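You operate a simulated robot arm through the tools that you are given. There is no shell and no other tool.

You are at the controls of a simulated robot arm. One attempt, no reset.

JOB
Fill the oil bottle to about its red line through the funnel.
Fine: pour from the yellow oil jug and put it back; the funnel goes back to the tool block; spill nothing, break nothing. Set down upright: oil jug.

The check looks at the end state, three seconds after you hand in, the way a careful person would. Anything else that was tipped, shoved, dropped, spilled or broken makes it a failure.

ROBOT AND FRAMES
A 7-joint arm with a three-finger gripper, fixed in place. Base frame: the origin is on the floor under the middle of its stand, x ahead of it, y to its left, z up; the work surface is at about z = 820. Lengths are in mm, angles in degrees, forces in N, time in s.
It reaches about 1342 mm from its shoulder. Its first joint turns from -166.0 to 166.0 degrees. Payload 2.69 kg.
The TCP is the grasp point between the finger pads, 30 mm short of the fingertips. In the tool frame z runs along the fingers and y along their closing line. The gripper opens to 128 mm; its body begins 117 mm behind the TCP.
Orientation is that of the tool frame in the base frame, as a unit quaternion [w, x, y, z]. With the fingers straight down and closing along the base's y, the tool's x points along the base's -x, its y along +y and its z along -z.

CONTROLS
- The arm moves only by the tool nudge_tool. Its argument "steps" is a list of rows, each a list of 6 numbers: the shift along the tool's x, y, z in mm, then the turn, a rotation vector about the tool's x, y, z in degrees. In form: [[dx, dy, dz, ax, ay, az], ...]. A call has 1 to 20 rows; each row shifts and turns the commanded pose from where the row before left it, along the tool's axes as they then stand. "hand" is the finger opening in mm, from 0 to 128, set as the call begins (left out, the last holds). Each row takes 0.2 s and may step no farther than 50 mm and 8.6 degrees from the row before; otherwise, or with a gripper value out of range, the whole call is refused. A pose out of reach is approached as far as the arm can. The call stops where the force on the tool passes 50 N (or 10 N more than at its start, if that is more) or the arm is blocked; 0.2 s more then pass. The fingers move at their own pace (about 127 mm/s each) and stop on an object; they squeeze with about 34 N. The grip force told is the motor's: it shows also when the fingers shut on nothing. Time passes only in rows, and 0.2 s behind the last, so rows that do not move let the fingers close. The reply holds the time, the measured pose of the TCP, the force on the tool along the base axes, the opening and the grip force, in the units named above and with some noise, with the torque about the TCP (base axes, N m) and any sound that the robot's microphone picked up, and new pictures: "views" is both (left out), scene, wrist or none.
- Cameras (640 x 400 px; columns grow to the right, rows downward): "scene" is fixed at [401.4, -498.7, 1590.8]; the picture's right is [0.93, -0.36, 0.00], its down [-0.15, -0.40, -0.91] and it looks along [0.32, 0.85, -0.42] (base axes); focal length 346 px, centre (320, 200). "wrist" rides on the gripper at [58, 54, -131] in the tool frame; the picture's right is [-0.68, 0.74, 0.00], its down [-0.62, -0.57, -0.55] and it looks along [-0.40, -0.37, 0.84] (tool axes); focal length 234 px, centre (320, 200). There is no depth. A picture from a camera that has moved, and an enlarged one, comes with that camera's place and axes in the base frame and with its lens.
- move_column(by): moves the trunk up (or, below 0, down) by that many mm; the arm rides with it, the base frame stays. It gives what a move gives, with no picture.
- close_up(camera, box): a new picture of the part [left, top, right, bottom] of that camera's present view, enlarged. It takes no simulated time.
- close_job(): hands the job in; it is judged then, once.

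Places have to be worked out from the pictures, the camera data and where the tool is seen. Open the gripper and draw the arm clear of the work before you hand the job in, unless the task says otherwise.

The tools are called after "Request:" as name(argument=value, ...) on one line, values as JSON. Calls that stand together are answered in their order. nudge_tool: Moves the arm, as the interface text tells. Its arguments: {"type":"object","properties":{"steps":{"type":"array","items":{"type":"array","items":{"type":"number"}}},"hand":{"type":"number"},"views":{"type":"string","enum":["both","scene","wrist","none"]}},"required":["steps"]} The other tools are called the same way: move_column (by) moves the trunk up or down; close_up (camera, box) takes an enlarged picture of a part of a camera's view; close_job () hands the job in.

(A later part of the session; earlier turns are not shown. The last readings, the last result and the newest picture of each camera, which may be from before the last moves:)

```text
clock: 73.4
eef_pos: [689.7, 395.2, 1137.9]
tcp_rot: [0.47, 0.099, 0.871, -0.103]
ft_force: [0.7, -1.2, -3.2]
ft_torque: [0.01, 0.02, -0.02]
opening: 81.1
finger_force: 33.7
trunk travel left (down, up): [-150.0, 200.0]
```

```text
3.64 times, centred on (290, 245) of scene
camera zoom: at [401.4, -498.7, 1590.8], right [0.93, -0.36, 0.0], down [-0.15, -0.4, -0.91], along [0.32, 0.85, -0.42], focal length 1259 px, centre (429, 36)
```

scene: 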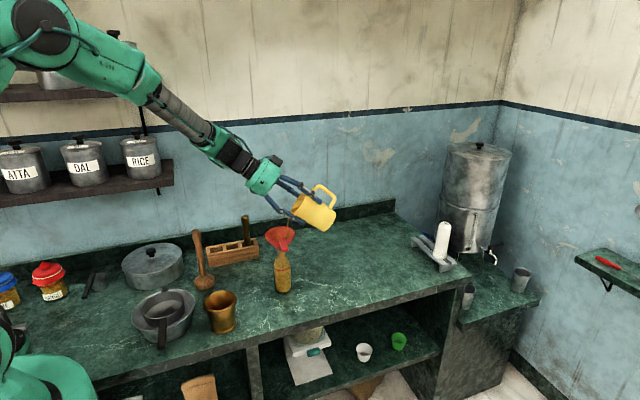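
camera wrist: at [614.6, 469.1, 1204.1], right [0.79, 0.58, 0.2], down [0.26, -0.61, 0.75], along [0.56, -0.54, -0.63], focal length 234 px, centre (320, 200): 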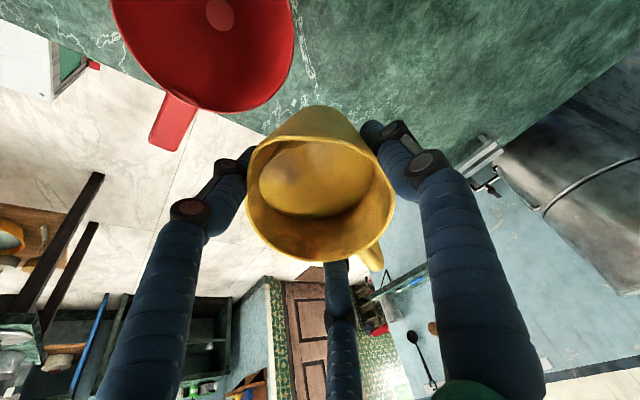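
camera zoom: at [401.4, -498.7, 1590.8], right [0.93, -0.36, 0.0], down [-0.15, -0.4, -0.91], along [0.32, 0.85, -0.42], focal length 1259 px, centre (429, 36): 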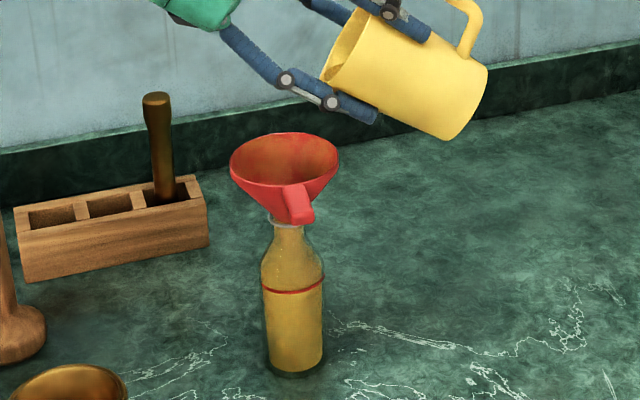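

The back-wall spot at the height of the red line is now covered, so the level is at the line (z about 919) and the stream has stopped. I'll tilt the jug back with the lip still over the funnel.

Request:
nudge_tool(steps=[[0.91, 0.095, 2.1375, -0.2625, 2.4875, 0], [0.91, 0.095, 2.1375, -0.2625, 2.4875, 0], [0.91, 0.095, 2.1375, -0.2625, 2.4875, 0], [0.91, 0.095, 2.1375, -0.2625, 2.4875, 0], [0.91, 0.095, 2.1375, -0.2625, 2.4875, 0], [0.91, 0.095, 2.1375, -0.2625, 2.4875, 0], [0.91, 0.095, 2.1375, -0.2625, 2.4875, 0], [0.91, 0.095, 2.1375, -0.2625, 2.4875, 0], [0.91, 0.095, 2.1375, -0.2625, 2.4875, 0], [0.91, 0.095, 2.1375, -0.2625, 2.4875, 0], [0.91, 0.095, 2.1375, -0.2625, 2.4875, 0], [0.91, 0.095, 2.1375, -0.2625, 2.4875, 0], [0.91, 0.095, 2.1375, -0.2625, 2.4875, 0], [0.91, 0.095, 2.1375, -0.2625, 2.4875, 0], [0.91, 0.095, 2.1375, -0.2625, 2.4875, 0], [0, 0, 0, 0, 0, 0]])

Request:
close_up(camera="scene", box=[250, 185, 350, 300])

Request:
close_up(camera="scene", box=[275, 257, 295, 270])

```text
clock: 76.8
eef_pos: [700.0, 391.3, 1105.8]
tcp_rot: [0.169, 0.111, 0.979, -0.037]
ft_force: [1.0, 0.4, -2.6]
ft_torque: [-0.03, 0.03, -0.02]
opening: 80.9
finger_force: 34.1
trunk travel left (down, up): [-150.0, 200.0]
camera wrist: at [615.6, 469.7, 1207.4], right [0.79, 0.58, 0.2], down [0.26, -0.62, 0.74], along [0.56, -0.54, -0.64], focal length 234 px, centre (320, 200)
```

scene: 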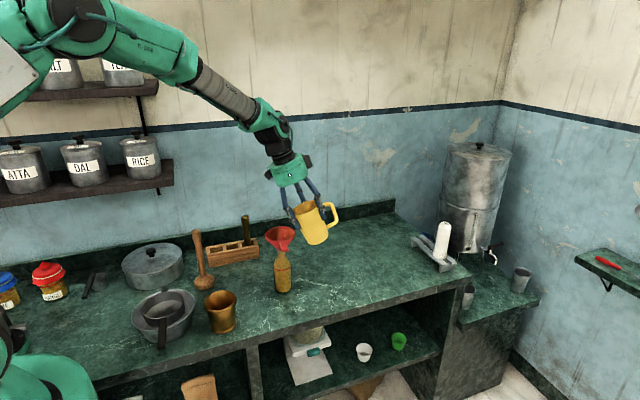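
wrist: 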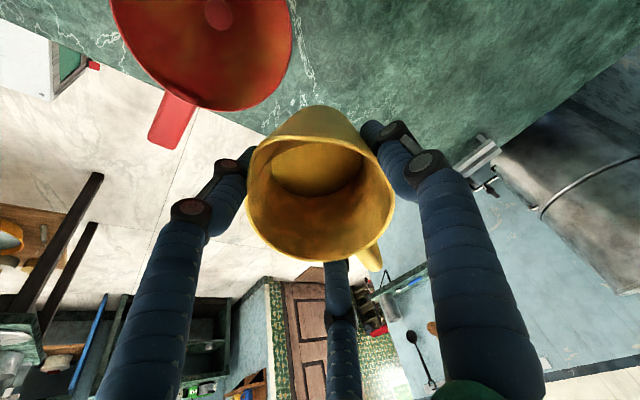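

```text
3.48 times, centred on (300, 242) of scene
camera zoom: at [401.4, -498.7, 1590.8], right [0.93, -0.36, 0.0], down [-0.15, -0.4, -0.91], along [0.32, 0.85, -0.42], focal length 1204 px, centre (390, 52)
```

zoom: 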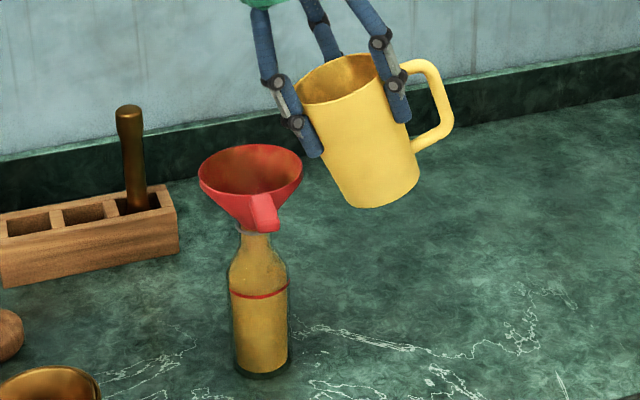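

```text
16.00 times, centred on (285, 264) of scene
camera zoom: at [401.4, -498.7, 1590.8], right [0.93, -0.36, 0.0], down [-0.15, -0.4, -0.91], along [0.32, 0.85, -0.42], focal length 5539 px, centre (880, -816)
```

zoom: 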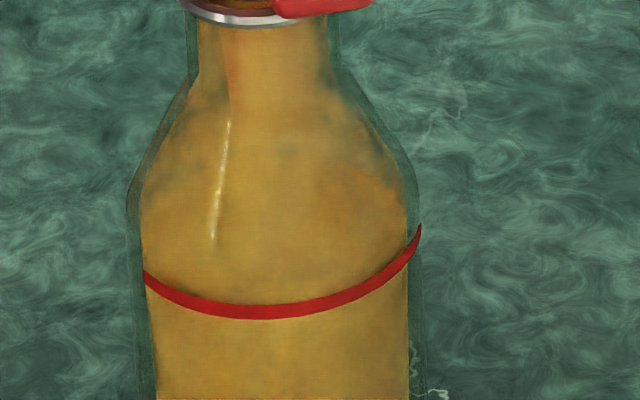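

The jug is back at 20° with no drips. I'll retrace the path: slide away from the funnel, then undo the yaw.

Request:
nudge_tool(steps=[[-1.0, -2.2, 0.44, 0, 0, 0], [-2.0, -4.4, 0.9, 0, 0, 0], [-3.0, -6.6, 1.3, 0, 0, 0], [-3.5, -7.7, 1.55, 0, 0, 0], [-3.5, -7.7, 1.55, 0, 0, 0], [-3.5, -7.7, 1.55, 0, 0, 0], [-3.0, -6.6, 1.3, 0, 0, 0], [-2.5, -5.5, 1.1, 0, 0, 0], [-2.0, -4.4, 0.9, 0, 0, 0], [-1.0, -2.2, 0.44, 0, 0, 0], [0, 0, 0, 0, 0, 0]], views="none")

Request:
nudge_tool(steps=[[0, 0, 0, 0.51, 0.054, 1.41], [0, 0, 0, 0.85, 0.09, 2.35], [0, 0, 0, 1.02, 0.107, 2.82], [0, 0, 0, 1.02, 0.107, 2.82], [0, 0, 0, 1.02, 0.107, 2.82], [0, 0, 0, 1.02, 0.107, 2.82], [0, 0, 0, 1.02, 0.107, 2.82], [0, 0, 0, 1.02, 0.107, 2.82], [0, 0, 0, 1.02, 0.107, 2.82], [0, 0, 0, 1.02, 0.107, 2.82], [0, 0, 0, 0.68, 0.07, 1.88], [0, 0, 0, 0, 0, 0]], views="none")

Request:
nudge_tool(steps=[[0.55, 0.06, 1.28, -0.157, 1.49, 0], [0.73, 0.08, 1.71, -0.209, 1.989, 0], [0.73, 0.08, 1.71, -0.209, 1.989, 0], [0.73, 0.08, 1.71, -0.209, 1.989, 0], [0.73, 0.08, 1.71, -0.209, 1.989, 0], [0.73, 0.08, 1.71, -0.209, 1.989, 0], [0.73, 0.08, 1.71, -0.209, 1.989, 0], [0.73, 0.08, 1.71, -0.209, 1.989, 0], [0.73, 0.08, 1.71, -0.209, 1.989, 0], [0.55, 0.06, 1.28, -0.157, 1.49, 0], [0.36, 0.04, 0.86, -0.105, 0.995, 0], [0, 0, 0, 0, 0, 0]])

```text
clock: 79.2
eef_pos: [712.4, 331.9, 1105.3]
tcp_rot: [0.17, 0.111, 0.979, -0.037]
ft_force: [-0.1, 0.5, -2.5]
ft_torque: [-0.01, 0.02, 0.0]
opening: 81.0
finger_force: 34.3
trunk travel left (down, up): [-150.0, 200.0]
```

```text
clock: 81.8
eef_pos: [713.0, 331.9, 1105.6]
tcp_rot: [0.153, 0.361, 0.917, -0.08]
ft_force: [-0.3, -0.6, -2.8]
ft_torque: [0.04, 0.03, 0.01]
opening: 80.9
finger_force: 34.1
trunk travel left (down, up): [-150.0, 200.0]
```

```text
clock: 84.4
eef_pos: [711.0, 335.8, 1086.7]
tcp_rot: [0.0, 0.365, 0.931, 0.001]
ft_force: [-0.3, -0.3, -3.0]
ft_torque: [0.0, 0.01, 0.01]
opening: 80.8
finger_force: 34.0
trunk travel left (down, up): [-150.0, 200.0]
camera wrist: at [704.4, 413.5, 1218.8], right [1.0, 0.08, 0.0], down [0.07, -0.83, 0.55], along [0.04, -0.55, -0.84], focal length 234 px, centre (320, 200)
```

scene: 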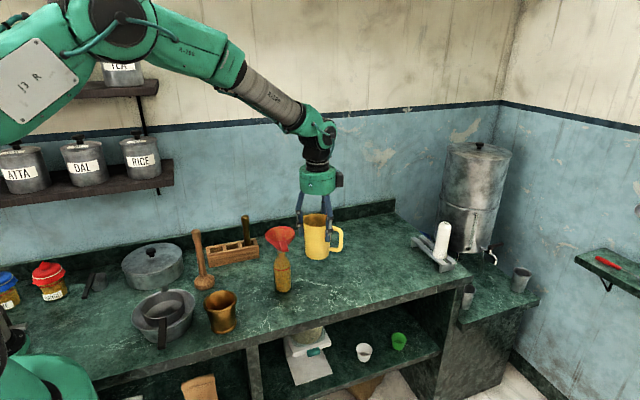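
wrist: 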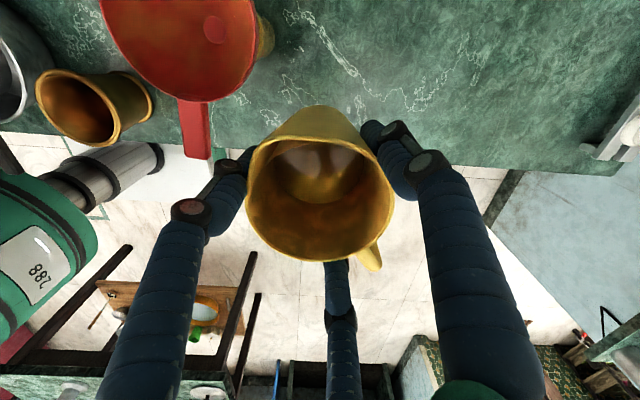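

The jug is upright again. I'll carry it back above its original spot (776.6, 345) and come down most of the way.

Request:
nudge_tool(steps=[[-2, 2.5, 0, 0, 0, 0], [-4, 5, 0, 0, 0, 0], [-6, 7.4, 0, 0, 0, 0], [-6, 7.4, 0, 0, 0, 0], [-6, 7.4, 0, 0, 0, 0], [-6, 7.4, 0, 0, 0, 0], [-5.7, 6.8, 0, 0, 0, 0], [-4, 5, 0, 0, 0, 0], [-2, 2.5, 0, 0, 0, 0], [0, 0, 0, 0, 0, 0]], views="none")

Request:
nudge_tool(steps=[[0, 0, 6, 0, 0, 0], [0, 0, 10, 0, 0, 0], [0, 0, 14, 0, 0, 0], [0, 0, 14, 0, 0, 0], [0, 0, 14, 0, 0, 0], [0, 0, 14, 0, 0, 0], [0, 0, 14, 0, 0, 0], [0, 0, 14, 0, 0, 0], [0, 0, 14, 0, 0, 0], [0, 0, 14, 0, 0, 0], [0, 0, 12, 0, 0, 0], [0, 0, 8, 0, 0, 0], [0, 0, 4, 0, 0, 0], [0, 0, 0, 0, 0, 0]])

Request:
close_up(camera="scene", box=[300, 220, 390, 310])

```text
clock: 86.6
eef_pos: [776.2, 345.6, 1087.5]
tcp_rot: [0.0, 0.366, 0.931, 0.001]
ft_force: [0.4, 0.4, -2.4]
ft_torque: [-0.01, 0.03, 0.03]
opening: 80.9
finger_force: 33.9
trunk travel left (down, up): [-150.0, 200.0]
```

```text
clock: 89.6
eef_pos: [776.7, 344.8, 934.8]
tcp_rot: [0.0, 0.366, 0.931, 0.001]
ft_force: [-0.1, -0.4, -2.1]
ft_torque: [-0.04, 0.01, -0.01]
opening: 81.1
finger_force: 33.9
trunk travel left (down, up): [-150.0, 200.0]
camera wrist: at [770.5, 423.4, 1067.1], right [1.0, 0.08, 0.0], down [0.07, -0.83, 0.55], along [0.04, -0.55, -0.84], focal length 234 px, centre (320, 200)
```

scene: 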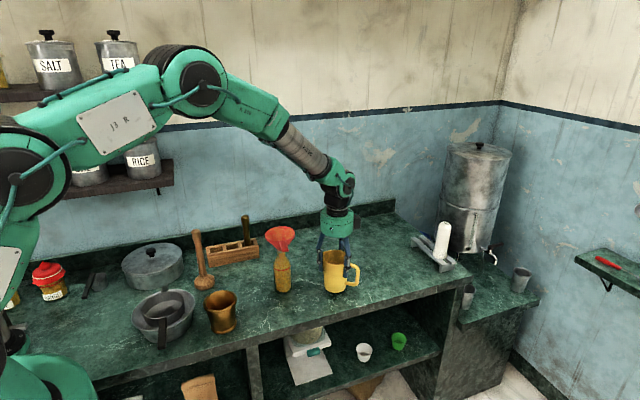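
wrist: 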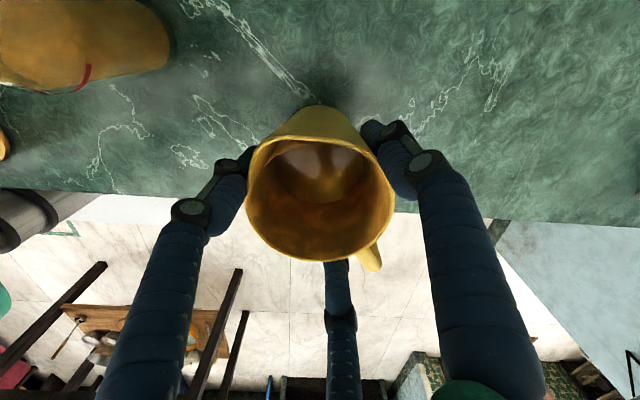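

```text
4.44 times, centred on (345, 265) of scene
camera zoom: at [401.4, -498.7, 1590.8], right [0.93, -0.36, 0.0], down [-0.15, -0.4, -0.91], along [0.32, 0.85, -0.42], focal length 1539 px, centre (209, -89)
```

zoom: 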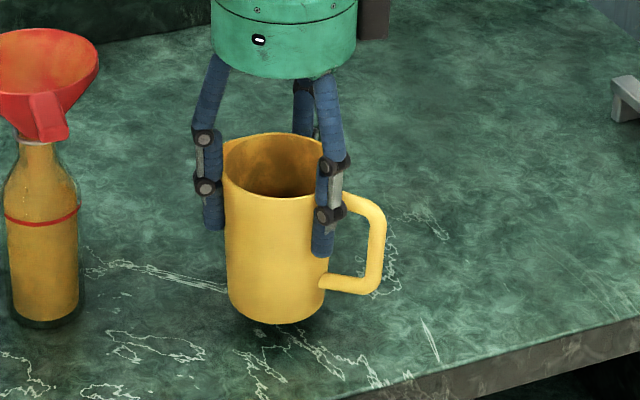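

The jug is about 20 mm above the table in its original spot. I'll lower gently until contact.

Request:
nudge_tool(steps=[[0, 0, 4, 0, 0, 0], [0, 0, 4, 0, 0, 0], [0, 0, 4, 0, 0, 0], [0, 0, 3, 0, 0, 0], [0, 0, 0, 0, 0, 0]], views="none")

Request:
nudge_tool(steps=[[0, 0, 2, 0, 0, 0], [0, 0, 0, 0, 0, 0]], views="none")

Request:
close_up(camera="scene", box=[300, 220, 390, 310])

```text
clock: 90.8
eef_pos: [778.0, 344.3, 920.8]
tcp_rot: [0.0, 0.366, 0.931, 0.001]
ft_force: [-0.6, -0.8, -2.2]
ft_torque: [0.0, -0.01, 0.0]
opening: 80.7
finger_force: 34.2
trunk travel left (down, up): [-150.0, 200.0]
```

```text
clock: 91.4
eef_pos: [777.6, 343.5, 917.1]
tcp_rot: [-0.001, 0.366, 0.931, 0.001]
ft_force: [-0.6, 0.5, -2.8]
ft_torque: [-0.02, 0.02, -0.01]
opening: 81.0
finger_force: 34.3
trunk travel left (down, up): [-150.0, 200.0]
```

```text
4.44 times, centred on (345, 265) of scene
camera zoom: at [401.4, -498.7, 1590.8], right [0.93, -0.36, 0.0], down [-0.15, -0.4, -0.91], along [0.32, 0.85, -0.42], focal length 1539 px, centre (209, -89)
```

zoom: 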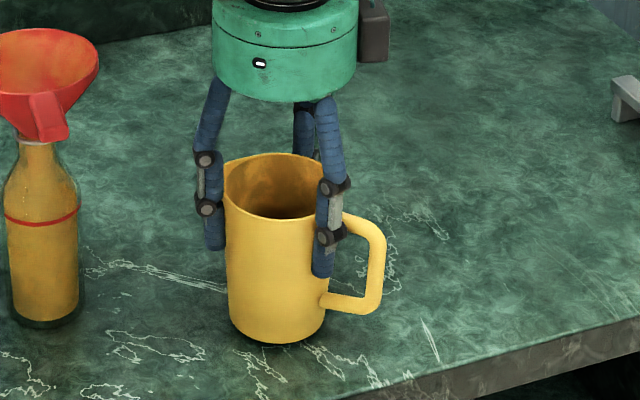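

Request:
nudge_tool(steps=[[0, 0, 1.5, 0, 0, 0], [0, 0, 0, 0, 0, 0]], views="none")

Request:
nudge_tool(steps=[[0, 0, 1.5, 0, 0, 0], [0, 0, 0, 0, 0, 0]], views="none")

```text
clock: 92.0
eef_pos: [777.0, 344.7, 916.4]
tcp_rot: [-0.001, 0.366, 0.931, 0.002]
ft_force: [0.9, 0.8, -2.6]
ft_torque: [-0.01, 0.0, 0.03]
opening: 81.0
finger_force: 34.0
trunk travel left (down, up): [-150.0, 200.0]
```

```text
clock: 92.6
eef_pos: [774.9, 345.3, 914.8]
tcp_rot: [-0.001, 0.366, 0.93, 0.001]
ft_force: [-0.3, -0.4, -1.7]
ft_torque: [0.02, 0.01, 0.0]
opening: 80.9
finger_force: 34.6
trunk travel left (down, up): [-150.0, 200.0]
```

Request:
nudge_tool(steps=[[0, 0, 1, 0, 0, 0], [0, 0, 0, 0, 0, 0]], views="none")

Request:
close_up(camera="scene", box=[310, 265, 370, 310])

```text
clock: 93.2
eef_pos: [776.9, 344.6, 913.3]
tcp_rot: [0.0, 0.366, 0.931, 0.002]
ft_force: [0.6, 0.6, -3.1]
ft_torque: [0.0, -0.02, -0.02]
opening: 81.1
finger_force: 33.4
trunk travel left (down, up): [-150.0, 200.0]
```

```text
8.89 times, centred on (340, 288) of scene
camera zoom: at [401.4, -498.7, 1590.8], right [0.93, -0.36, 0.0], down [-0.15, -0.4, -0.91], along [0.32, 0.85, -0.42], focal length 3077 px, centre (142, -578)
```

zoom: 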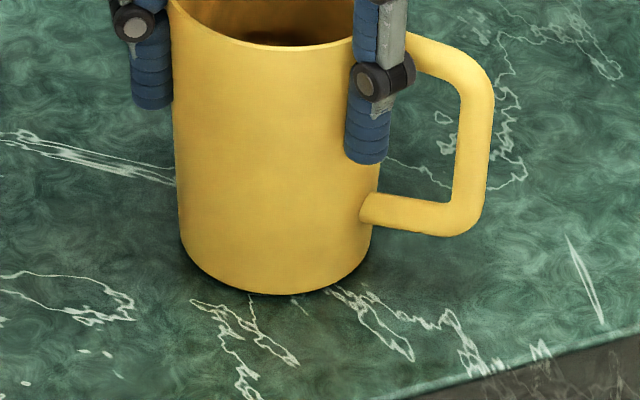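

Request:
nudge_tool(steps=[[0, 0, 1, 0, 0, 0], [0, 0, 0, 0, 0, 0]], views="none")

Request:
nudge_tool(steps=[[0, 0, 1, 0, 0, 0], [0, 0, 0, 0, 0, 0]], views="none")

```text
clock: 93.8
eef_pos: [776.5, 344.1, 914.5]
tcp_rot: [-0.001, 0.366, 0.931, 0.0]
ft_force: [-0.3, 2.2, 2.0]
ft_torque: [0.25, -0.07, 0.04]
opening: 81.1
finger_force: 33.5
trunk travel left (down, up): [-150.0, 200.0]
```

```text
clock: 94.4
eef_pos: [776.1, 344.5, 914.3]
tcp_rot: [0.001, 0.366, 0.931, 0.001]
ft_force: [-5.3, -1.3, 14.6]
ft_torque: [-0.01, 0.0, 0.01]
opening: 81.0
finger_force: 33.8
trunk travel left (down, up): [-150.0, 200.0]
```

The jug is firmly on the table (14.6 N). I'll back off slightly and release in two stages.

Request:
nudge_tool(steps=[[0, 0, -0.9, 0, 0, 0], [0, 0, 0, 0, 0, 0]], views="none")

Request:
nudge_tool(steps=[[0, 0, 0, 0, 0, 0], [0, 0, 0, 0, 0, 0]], hand=90, views="none")

Request:
nudge_tool(steps=[[0, 0, 0, 0, 0, 0], [0, 0, 0, 0, 0, 0], [0, 0, 0, 0, 0, 0]], hand=128)

Request:
close_up(camera="scene", box=[300, 220, 390, 310])

```text
clock: 95.0
eef_pos: [776.0, 344.1, 913.6]
tcp_rot: [0.0, 0.366, 0.931, 0.002]
ft_force: [-0.4, -1.3, 12.5]
ft_torque: [0.09, -0.36, 0.01]
opening: 81.0
finger_force: 34.7
trunk travel left (down, up): [-150.0, 200.0]
```

```text
clock: 95.6
eef_pos: [775.8, 345.0, 912.7]
tcp_rot: [-0.001, 0.366, 0.931, 0.001]
ft_force: [-0.8, 0.0, 0.2]
ft_torque: [-0.01, -0.02, -0.05]
opening: 90.1
finger_force: 0.0
trunk travel left (down, up): [-150.0, 200.0]
```

```text
clock: 96.4
eef_pos: [776.4, 343.7, 913.7]
tcp_rot: [0.0, 0.366, 0.931, 0.001]
ft_force: [0.3, 0.5, -0.6]
ft_torque: [0.0, 0.01, 0.03]
opening: 127.9
finger_force: 0.0
trunk travel left (down, up): [-150.0, 200.0]
camera wrist: at [769.7, 422.8, 1044.5], right [1.0, 0.08, 0.0], down [0.07, -0.83, 0.55], along [0.04, -0.55, -0.84], focal length 234 px, centre (320, 200)
```

scene: 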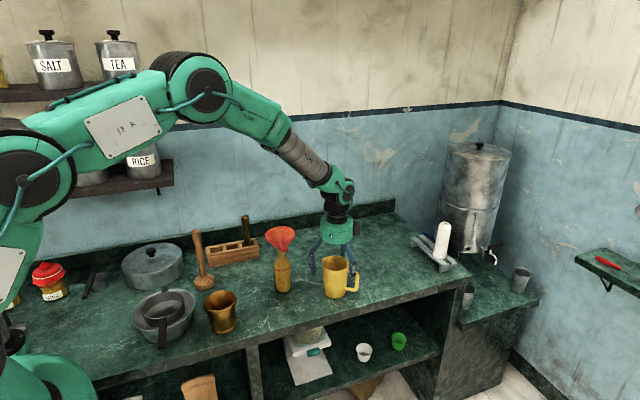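
wrist: 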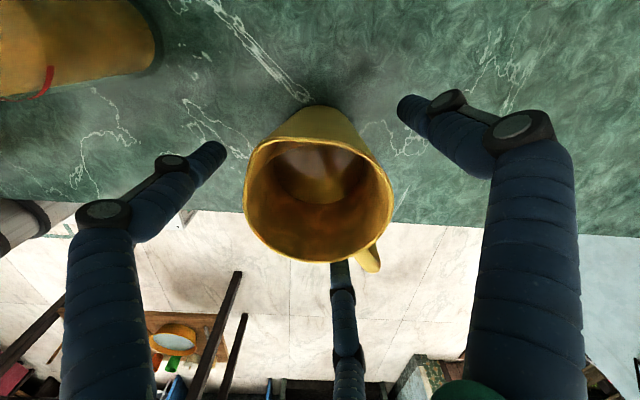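

```text
4.44 times, centred on (345, 265) of scene
camera zoom: at [401.4, -498.7, 1590.8], right [0.93, -0.36, 0.0], down [-0.15, -0.4, -0.91], along [0.32, 0.85, -0.42], focal length 1539 px, centre (209, -89)
```

zoom: 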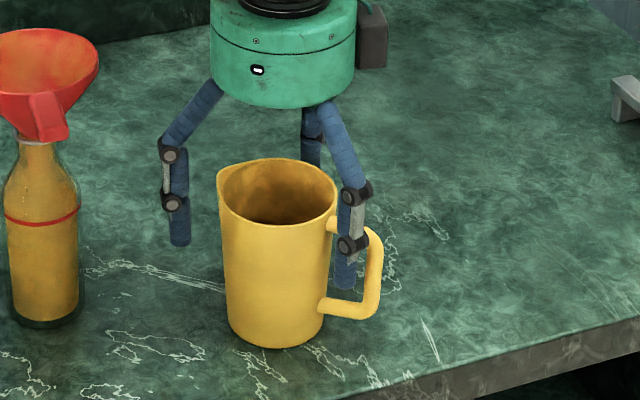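

The jug stands upright in its spot. I'll withdraw straight up, then go back above the funnel with the same approach pose as before.

Request:
nudge_tool(steps=[[0, 0, -15, 0, 0, 0], [0, 0, -30, 0, 0, 0], [0, 0, -40, 0, 0, 0], [0, 0, -45, 0, 0, 0], [0, 0, -45, 0, 0, 0], [0, 0, -45, 0, 0, 0], [0, 0, -35, 0, 0, 0], [38.9, -12.9, 0, 0, 0, 0], [38.9, -12.9, 0, 0, 0, 0], [38.9, -12.9, 0, 0, 0, 0], [38.9, -12.9, 0, 0, 0, 0], [0, 0, 0, 0, 0, -6], [0, 0, 0, 0, 0, -6], [0, 0, 0, 0, 0, -6], [0, 0, 0, -1.1, 5.8, 0], [0, 0, 0, 0, 0, 0]])

Request:
close_up(camera="wrist", box=[240, 50, 460, 260])

Request:
close_up(camera="scene", box=[250, 215, 370, 310])

```text
clock: 99.8
eef_pos: [627.7, 411.8, 1167.5]
tcp_rot: [-0.048, 0.216, 0.975, 0.022]
ft_force: [0.8, 0.4, -0.6]
ft_torque: [0.02, 0.04, 0.03]
opening: 128.2
finger_force: 0.0
trunk travel left (down, up): [-150.0, 200.0]
camera wrist: at [609.0, 476.4, 1306.1], right [0.92, 0.38, -0.05], down [0.36, -0.8, 0.47], along [0.14, -0.45, -0.88], focal length 234 px, centre (320, 200)
```

scene: 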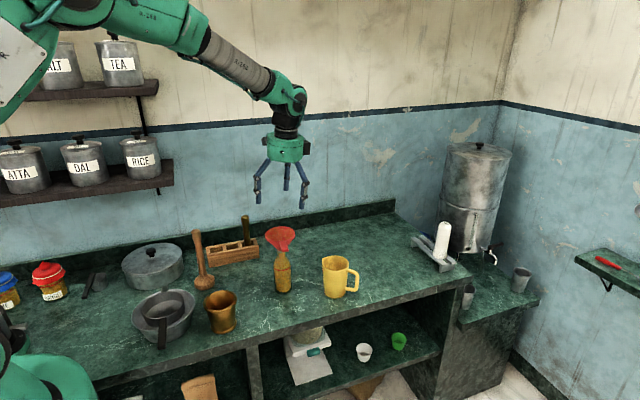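
wrist: 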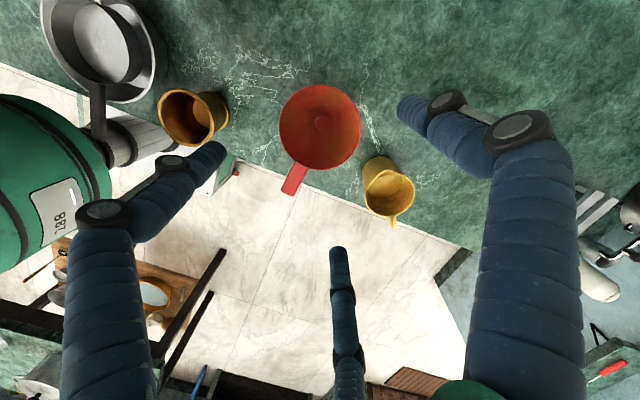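

```text
1.90 times, centred on (350, 155) of wrist
camera zoom: at [609.0, 476.4, 1306.1], right [0.92, 0.38, -0.05], down [0.36, -0.8, 0.47], along [0.14, -0.45, -0.88], focal length 446 px, centre (263, 286)
```

zoom: 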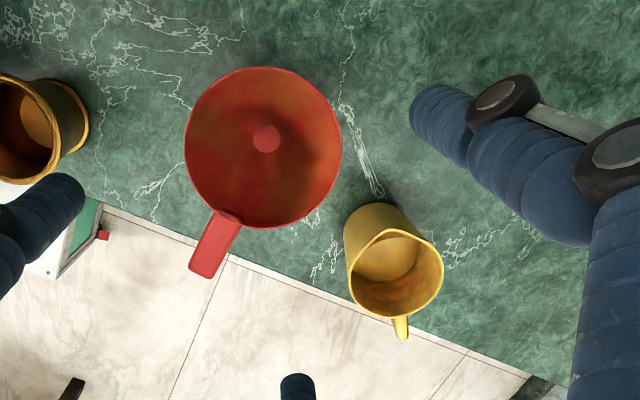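

```text
4.21 times, centred on (310, 262) of scene
camera zoom: at [401.4, -498.7, 1590.8], right [0.93, -0.36, 0.0], down [-0.15, -0.4, -0.91], along [0.32, 0.85, -0.42], focal length 1458 px, centre (362, -63)
```

zoom: 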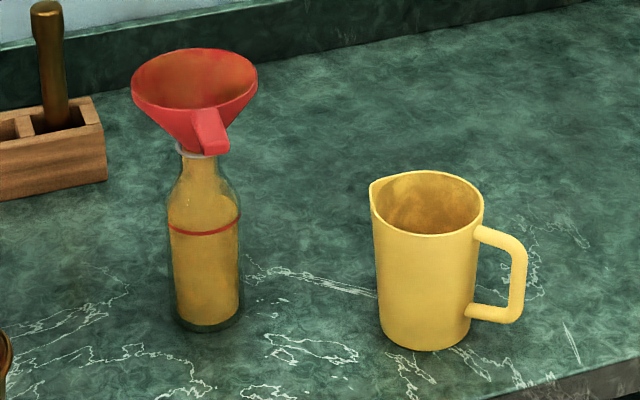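

The jug and funnel stand as left, and the oil surface sits at the red line. I'll descend along the same tilted axis, stopping a little short to check centring.

Request:
nudge_tool(steps=[[0, 0, 30, 0, 0, 0], [0, 0, 40, 0, 0, 0], [0, 0, 30, 0, 0, 0], [0, 0, 15, 0, 0, 0], [0, 0, 0, 0, 0, 0]])

Request:
close_up(camera="wrist", box=[190, 70, 450, 300])

Request:
close_up(camera="scene", box=[250, 190, 325, 290])

```text
clock: 101.0
eef_pos: [617.6, 419.6, 1054.0]
tcp_rot: [-0.047, 0.215, 0.975, 0.021]
ft_force: [0.3, 1.2, -0.6]
ft_torque: [-0.04, 0.01, 0.02]
opening: 128.0
finger_force: 0.0
trunk travel left (down, up): [-150.0, 200.0]
camera wrist: at [598.2, 483.6, 1192.6], right [0.92, 0.38, -0.05], down [0.36, -0.8, 0.47], along [0.14, -0.45, -0.88], focal length 234 px, centre (320, 200)
```

scene: 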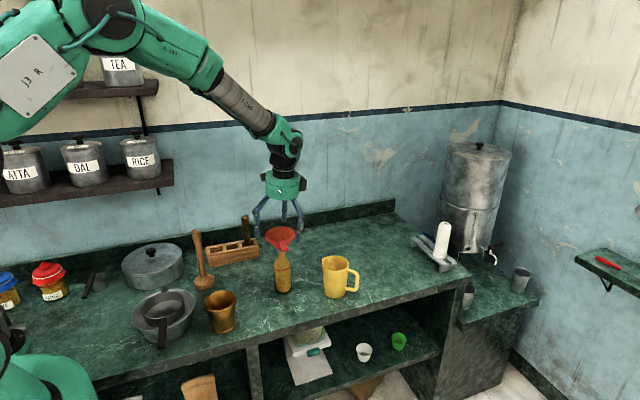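
wrist: 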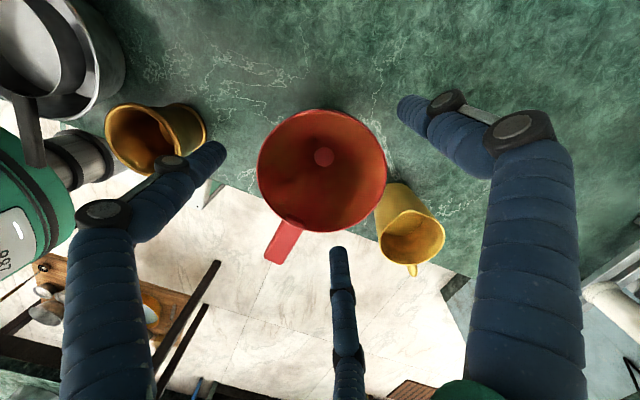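

```text
1.74 times, centred on (320, 185) of wrist
camera zoom: at [598.2, 483.6, 1192.6], right [0.92, 0.38, -0.05], down [0.36, -0.8, 0.47], along [0.14, -0.45, -0.88], focal length 407 px, centre (320, 226)
```

zoom: 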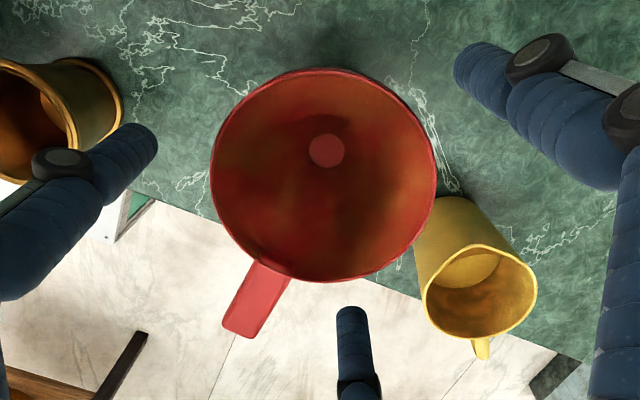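

```text
4.00 times, centred on (288, 240) of scene
camera zoom: at [401.4, -498.7, 1590.8], right [0.93, -0.36, 0.0], down [-0.15, -0.4, -0.91], along [0.32, 0.85, -0.42], focal length 1385 px, centre (450, 40)
```

zoom: 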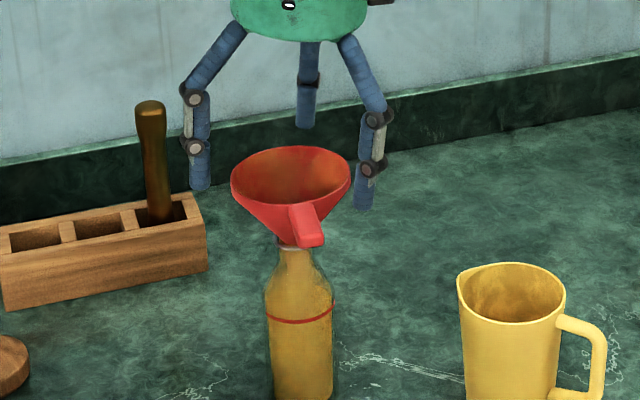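

The rim is centred the same as when I released it. I'll descend the remaining 25 mm to the release height and close gently.

Request:
nudge_tool(steps=[[0, 0, 10, 0, 0, 0], [0, 0, 10, 0, 0, 0], [0, 0, 5, 0, 0, 0], [0, 0, 0, 0, 0, 0]], views="none")

Request:
nudge_tool(steps=[[0, 0, 0, 0, 0, 0], [0, 0, 0, 0, 0, 0]], hand=98, views="none")

Request:
close_up(camera="scene", box=[250, 200, 325, 300])

Request:
close_up(camera="wrist", box=[190, 70, 450, 300])

```text
clock: 102.0
eef_pos: [614.4, 422.2, 1029.5]
tcp_rot: [-0.047, 0.216, 0.975, 0.021]
ft_force: [-0.5, 0.3, -1.1]
ft_torque: [0.01, 0.05, 0.0]
opening: 128.1
finger_force: 0.2
trunk travel left (down, up): [-150.0, 200.0]
```

```text
clock: 102.6
eef_pos: [615.0, 421.6, 1030.3]
tcp_rot: [-0.047, 0.216, 0.975, 0.021]
ft_force: [0.1, 0.8, -0.7]
ft_torque: [-0.02, 0.0, -0.02]
opening: 98.0
finger_force: 0.1
trunk travel left (down, up): [-150.0, 200.0]
```

```text
4.00 times, centred on (288, 250) of scene
camera zoom: at [401.4, -498.7, 1590.8], right [0.93, -0.36, 0.0], down [-0.15, -0.4, -0.91], along [0.32, 0.85, -0.42], focal length 1385 px, centre (450, 0)
```

zoom: 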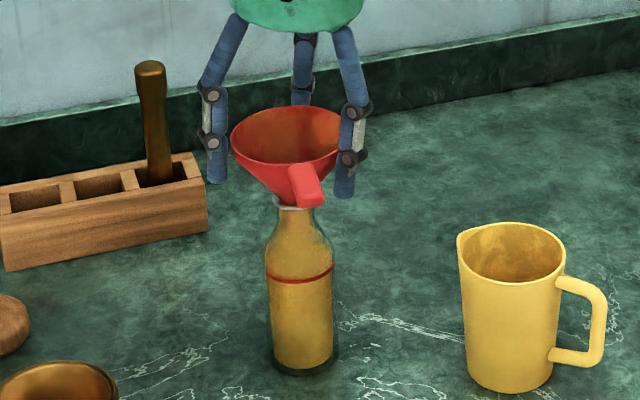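

```text
1.74 times, centred on (320, 185) of wrist
camera zoom: at [595.8, 485.9, 1167.6], right [0.92, 0.38, -0.05], down [0.36, -0.8, 0.47], along [0.14, -0.45, -0.88], focal length 407 px, centre (320, 226)
```

zoom: 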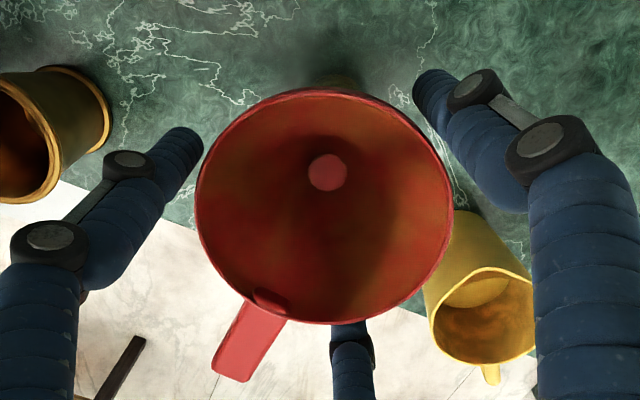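

Request:
nudge_tool(steps=[[0, 0, 0, 0, 0, 0], [0, 0, 0, 0, 0, 0]], hand=91, views="none")

Request:
close_up(camera="scene", box=[250, 200, 325, 300])

```text
clock: 103.2
eef_pos: [615.0, 421.8, 1029.8]
tcp_rot: [-0.047, 0.215, 0.975, 0.022]
ft_force: [0.0, -0.3, 0.2]
ft_torque: [-0.01, 0.01, -0.04]
opening: 91.1
finger_force: 0.0
trunk travel left (down, up): [-150.0, 200.0]
```

```text
4.00 times, centred on (288, 250) of scene
camera zoom: at [401.4, -498.7, 1590.8], right [0.93, -0.36, 0.0], down [-0.15, -0.4, -0.91], along [0.32, 0.85, -0.42], focal length 1385 px, centre (450, 0)
```

zoom: 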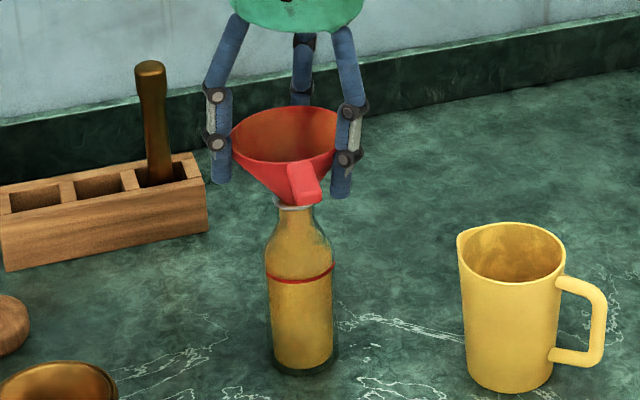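

All three fingers are within a millimetre of the rim. I'll close to full grip.

Request:
nudge_tool(steps=[[0, 0, 0, 0, 0, 0], [0, 0, 0, 0, 0, 0], [0, 0, 0, 0, 0, 0]], hand=50, views="none")

Request:
close_up(camera="scene", box=[250, 200, 325, 300])

```text
clock: 104.0
eef_pos: [615.2, 421.0, 1030.5]
tcp_rot: [-0.047, 0.216, 0.975, 0.021]
ft_force: [0.3, -0.6, 3.3]
ft_torque: [0.0, 0.0, 0.01]
opening: 88.5
finger_force: 33.9
trunk travel left (down, up): [-150.0, 200.0]
```

```text
4.00 times, centred on (288, 250) of scene
camera zoom: at [401.4, -498.7, 1590.8], right [0.93, -0.36, 0.0], down [-0.15, -0.4, -0.91], along [0.32, 0.85, -0.42], focal length 1385 px, centre (450, 0)
```

zoom: 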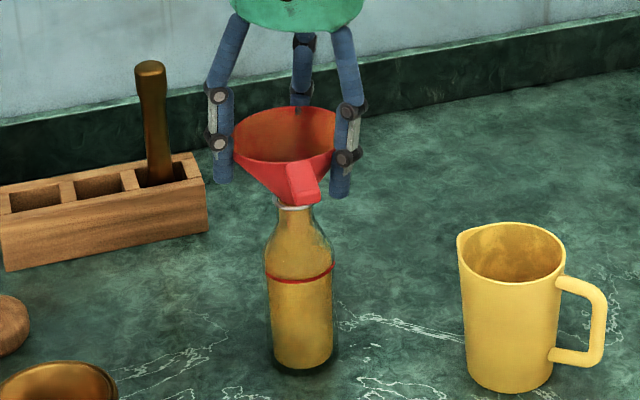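

Gripped at 88.5 mm as before, with the bottle undisturbed. I'll lift straight up slowly, checking that the bottle stays down, and let the stem drip inside the neck.

Request:
nudge_tool(steps=[[0.3, 0.05, -3, 0, 0, 0], [0.4, 0.1, -4, 0, 0, 0], [0.5, 0.1, -5, 0, 0, 0], [0.5, 0.1, -5, 0, 0, 0], [0.5, 0.1, -5, 0, 0, 0], [0, 0, 0, 0, 0, 0], [0, 0, 0, 0, 0, 0]], views="none")

Request:
close_up(camera="scene", box=[250, 200, 325, 300])

Request:
close_up(camera="scene", box=[268, 225, 308, 260])

```text
clock: 105.6
eef_pos: [613.8, 422.3, 1051.0]
tcp_rot: [-0.048, 0.215, 0.975, 0.021]
ft_force: [0.2, -0.2, -0.6]
ft_torque: [0.01, -0.02, 0.0]
opening: 88.4
finger_force: 33.8
trunk travel left (down, up): [-150.0, 200.0]
```

```text
4.00 times, centred on (288, 250) of scene
camera zoom: at [401.4, -498.7, 1590.8], right [0.93, -0.36, 0.0], down [-0.15, -0.4, -0.91], along [0.32, 0.85, -0.42], focal length 1385 px, centre (450, 0)
```

zoom: 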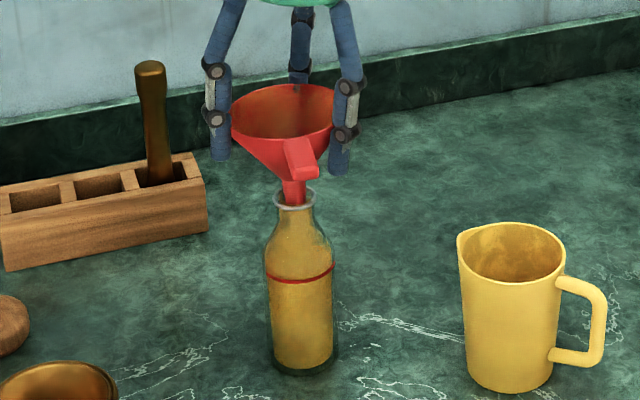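

```text
11.43 times, centred on (288, 242) of scene
camera zoom: at [401.4, -498.7, 1590.8], right [0.93, -0.36, 0.0], down [-0.15, -0.4, -0.91], along [0.32, 0.85, -0.42], focal length 3956 px, centre (686, -286)
```

zoom: 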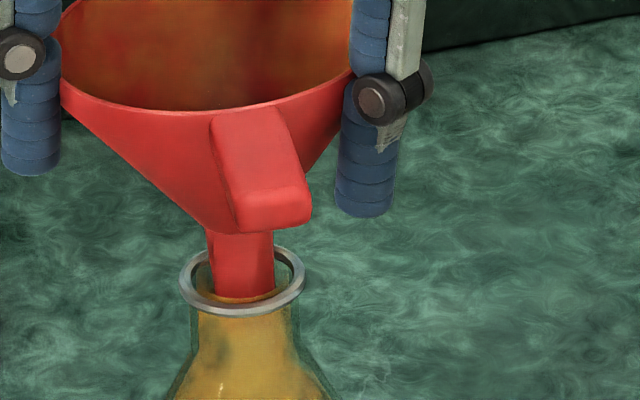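

The bottle stays put while the stem slides up in the neck. I'll wait a couple of seconds so any residue drips into the bottle, then keep lifting.

Request:
nudge_tool(steps=[[0, 0, 0, 0, 0, 0], [0, 0, 0, 0, 0, 0], [0, 0, 0, 0, 0, 0], [0, 0, 0, 0, 0, 0], [0, 0, 0, 0, 0, 0], [0, 0, 0, 0, 0, 0], [0, 0, 0, 0, 0, 0], [0, 0, 0, 0, 0, 0], [0, 0, 0, 0, 0, 0], [0, 0, 0, 0, 0, 0], [0, 0, 0, 0, 0, 0], [0, 0, 0, 0, 0, 0]], views="none")

Request:
nudge_tool(steps=[[0.5, 0.1, -5, 0, 0, 0], [0.5, 0.1, -5, 0, 0, 0], [0.5, 0.1, -5, 0, 0, 0], [0.5, 0.1, -5, 0, 0, 0], [0.5, 0.1, -5, 0, 0, 0], [0, 0, 0, 0, 0, 0]], views="none")

Request:
close_up(camera="scene", box=[263, 210, 313, 255])

```text
clock: 108.2
eef_pos: [614.4, 421.4, 1050.5]
tcp_rot: [-0.047, 0.215, 0.975, 0.021]
ft_force: [-0.3, -0.4, 0.0]
ft_torque: [-0.01, 0.03, -0.01]
opening: 88.2
finger_force: 33.8
trunk travel left (down, up): [-150.0, 200.0]
```

```text
clock: 109.6
eef_pos: [614.5, 420.9, 1075.7]
tcp_rot: [-0.047, 0.215, 0.975, 0.021]
ft_force: [-0.5, 0.1, -0.8]
ft_torque: [0.02, 0.0, 0.0]
opening: 88.5
finger_force: 34.6
trunk travel left (down, up): [-150.0, 200.0]
```

```text
8.89 times, centred on (288, 232) of scene
camera zoom: at [401.4, -498.7, 1590.8], right [0.93, -0.36, 0.0], down [-0.15, -0.4, -0.91], along [0.32, 0.85, -0.42], focal length 3077 px, centre (604, -89)
```

zoom: 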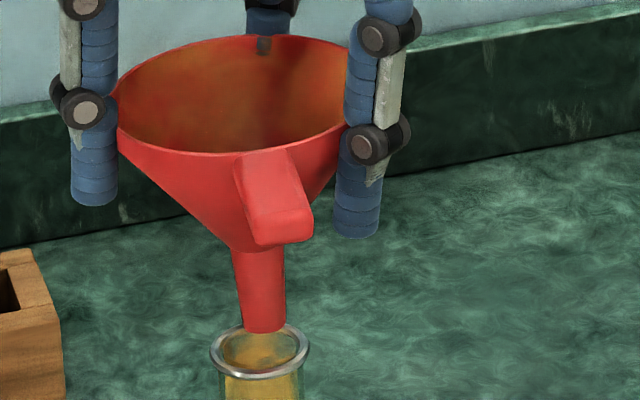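

The stem tip is just above the ring and no drop is hanging. I'll wait here over the mouth a little longer and check again, including the level.

Request:
nudge_tool(steps=[[0.5, 0.1, -5, 0, 0, 0], [0.2, 0, -2, 0, 0, 0], [0, 0, 0, 0, 0, 0], [0, 0, 0, 0, 0, 0], [0, 0, 0, 0, 0, 0], [0, 0, 0, 0, 0, 0], [0, 0, 0, 0, 0, 0], [0, 0, 0, 0, 0, 0], [0, 0, 0, 0, 0, 0], [0, 0, 0, 0, 0, 0], [0, 0, 0, 0, 0, 0], [0, 0, 0, 0, 0, 0], [0, 0, 0, 0, 0, 0], [0, 0, 0, 0, 0, 0], [0, 0, 0, 0, 0, 0]], views="none")

Request:
close_up(camera="scene", box=[263, 210, 313, 255])

Request:
close_up(camera="scene", box=[262, 245, 307, 295])

```text
clock: 112.8
eef_pos: [615.4, 419.6, 1083.9]
tcp_rot: [-0.047, 0.215, 0.975, 0.02]
ft_force: [1.1, -0.9, -0.6]
ft_torque: [-0.01, 0.01, -0.02]
opening: 88.2
finger_force: 33.7
trunk travel left (down, up): [-150.0, 200.0]
```

```text
8.89 times, centred on (288, 232) of scene
camera zoom: at [401.4, -498.7, 1590.8], right [0.93, -0.36, 0.0], down [-0.15, -0.4, -0.91], along [0.32, 0.85, -0.42], focal length 3077 px, centre (604, -89)
```

zoom: 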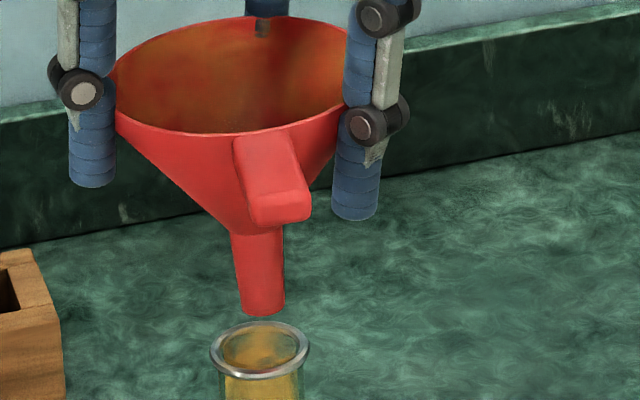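

```text
8.00 times, centred on (284, 270) of scene
camera zoom: at [401.4, -498.7, 1590.8], right [0.93, -0.36, 0.0], down [-0.15, -0.4, -0.91], along [0.32, 0.85, -0.42], focal length 2770 px, centre (604, -360)
```

zoom: 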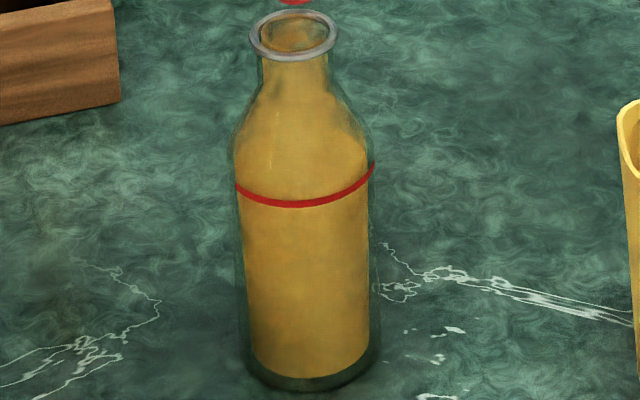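

There are no drips and the bottle is untouched, with its level at the line. I'll raise the funnel, level the tool and carry it back above the tool block.

Request:
nudge_tool(steps=[[2, 0.4, -20, 0, 0, 0], [2, 0.4, -22, 0, 0, 0], [0, 0, 0, 1.1, -5.8, 0], [29.15, 19.95, 0, 0, 0, 0], [29.15, 19.95, 0, 0, 0, 0], [29.15, 19.95, 0, 0, 0, 0], [29.15, 19.95, 0, 0, 0, 0], [29.15, 19.95, 0, 0, 0, 0], [29.15, 19.95, 0, 0, 0, 0], [29.15, 19.95, 0, 0, 0, 0], [29.15, 19.95, 0, 0, 0, 0], [0, 0, 0, 0, 0, 0], [0, 0, 0, 0, 0, 0]])

Request:
close_up(camera="scene", box=[170, 150, 300, 290])

Request:
close_up(camera="wrist", box=[200, 40, 450, 300])

```text
clock: 115.6
eef_pos: [471.0, 663.0, 1127.1]
tcp_rot: [0.001, 0.216, 0.976, 0.001]
ft_force: [-0.6, 0.3, -1.2]
ft_torque: [0.02, 0.03, -0.01]
opening: 88.2
finger_force: 34.4
trunk travel left (down, up): [-150.0, 200.0]
camera wrist: at [440.3, 736.1, 1257.8], right [0.92, 0.38, 0.0], down [0.32, -0.77, 0.55], along [0.21, -0.51, -0.84], focal length 234 px, centre (320, 200)
```

scene: 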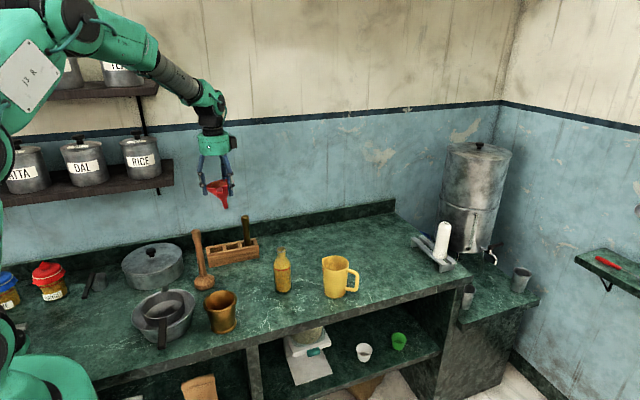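
wrist: 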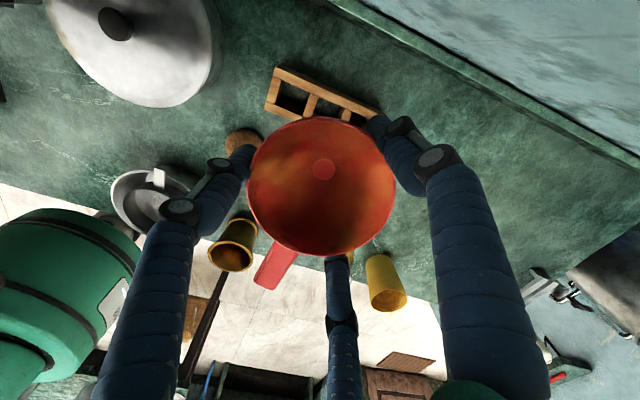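

```text
2.86 times, centred on (235, 220) of scene
camera zoom: at [401.4, -498.7, 1590.8], right [0.93, -0.36, 0.0], down [-0.15, -0.4, -0.91], along [0.32, 0.85, -0.42], focal length 989 px, centre (563, 143)
```

zoom: 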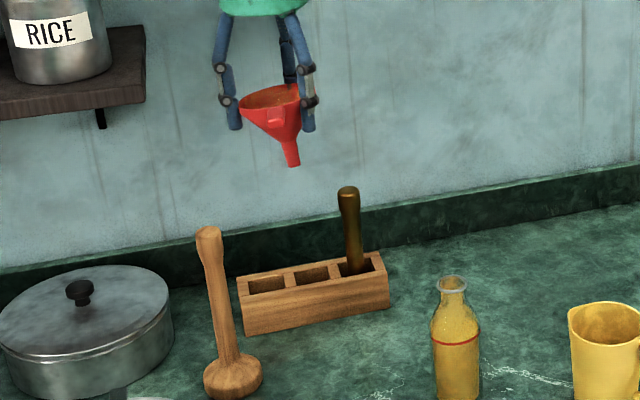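

```text
1.54 times, centred on (325, 170) of wrist
camera zoom: at [440.3, 736.1, 1257.8], right [0.92, 0.38, 0.0], down [0.32, -0.77, 0.55], along [0.21, -0.51, -0.84], focal length 360 px, centre (312, 246)
```

zoom: 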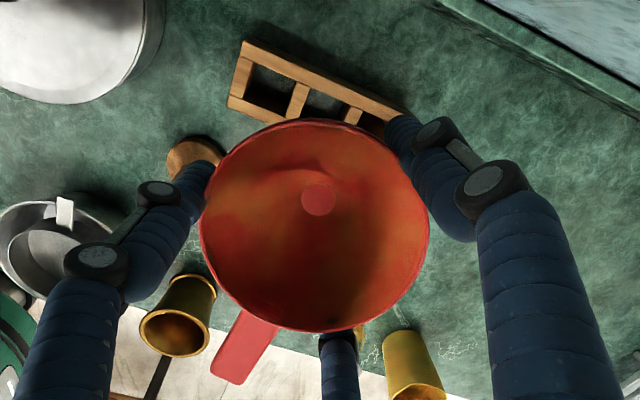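

The middle slot is at about (490, 659), and the stem tip should come down at about (482–488, 659). I'll retrace my lift path downward and pause just above the slot to check.

Request:
nudge_tool(steps=[[0, 0, 30, 0, 0, 0], [0, 0, 30, 0, 0, 0], [0, 0, 30, 0, 0, 0], [0, 0, 30, 0, 0, 0], [0, 0, 20, 0, 0, 0], [0, 0, 10, 0, 0, 0], [0, 0, 0, 0, 0, 0]])

Request:
close_up(camera="scene", box=[195, 190, 275, 270])

Request:
close_up(camera="wrist", box=[190, 60, 450, 300])

```text
clock: 117.2
eef_pos: [469.9, 664.6, 974.2]
tcp_rot: [0.001, 0.216, 0.976, 0.001]
ft_force: [-0.1, -0.3, -0.3]
ft_torque: [-0.01, -0.01, 0.04]
opening: 88.5
finger_force: 33.5
trunk travel left (down, up): [-150.0, 200.0]
camera wrist: at [440.9, 736.9, 1106.5], right [0.92, 0.38, 0.0], down [0.32, -0.77, 0.55], along [0.21, -0.51, -0.84], focal length 234 px, centre (320, 200)
```

scene: 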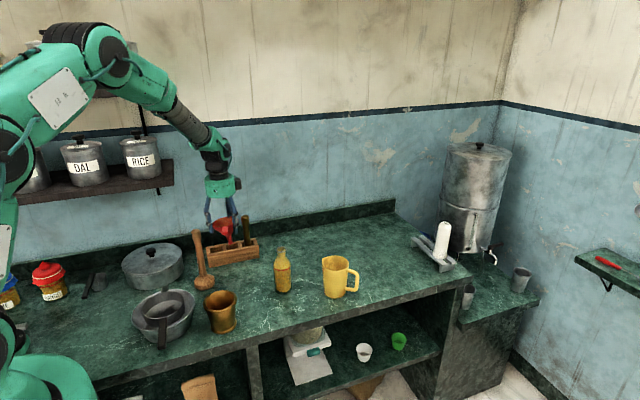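
wrist: 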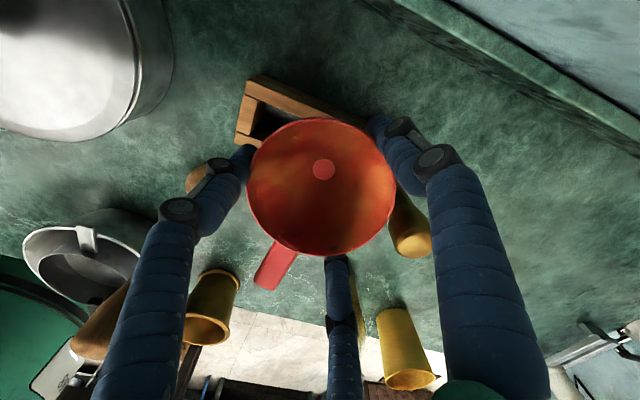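

```text
5.00 times, centred on (235, 230) of scene
camera zoom: at [401.4, -498.7, 1590.8], right [0.93, -0.36, 0.0], down [-0.15, -0.4, -0.91], along [0.32, 0.85, -0.42], focal length 1731 px, centre (745, 50)
```

zoom: 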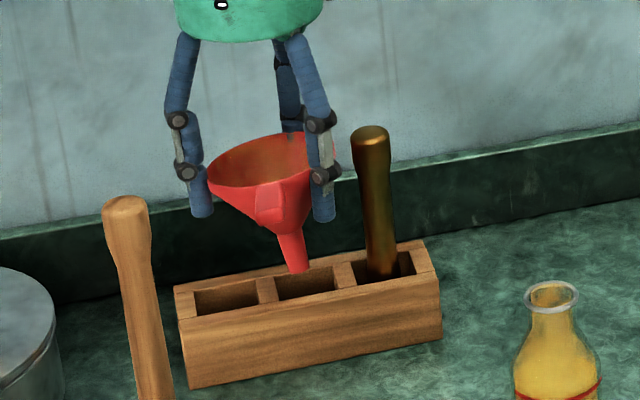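

```text
1.67 times, centred on (320, 180) of wrist
camera zoom: at [440.9, 736.9, 1106.5], right [0.92, 0.38, 0.0], down [0.32, -0.77, 0.55], along [0.21, -0.51, -0.84], focal length 390 px, centre (320, 233)
```

zoom: 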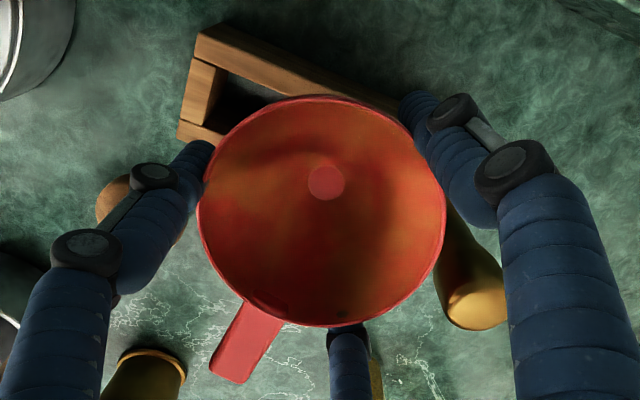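

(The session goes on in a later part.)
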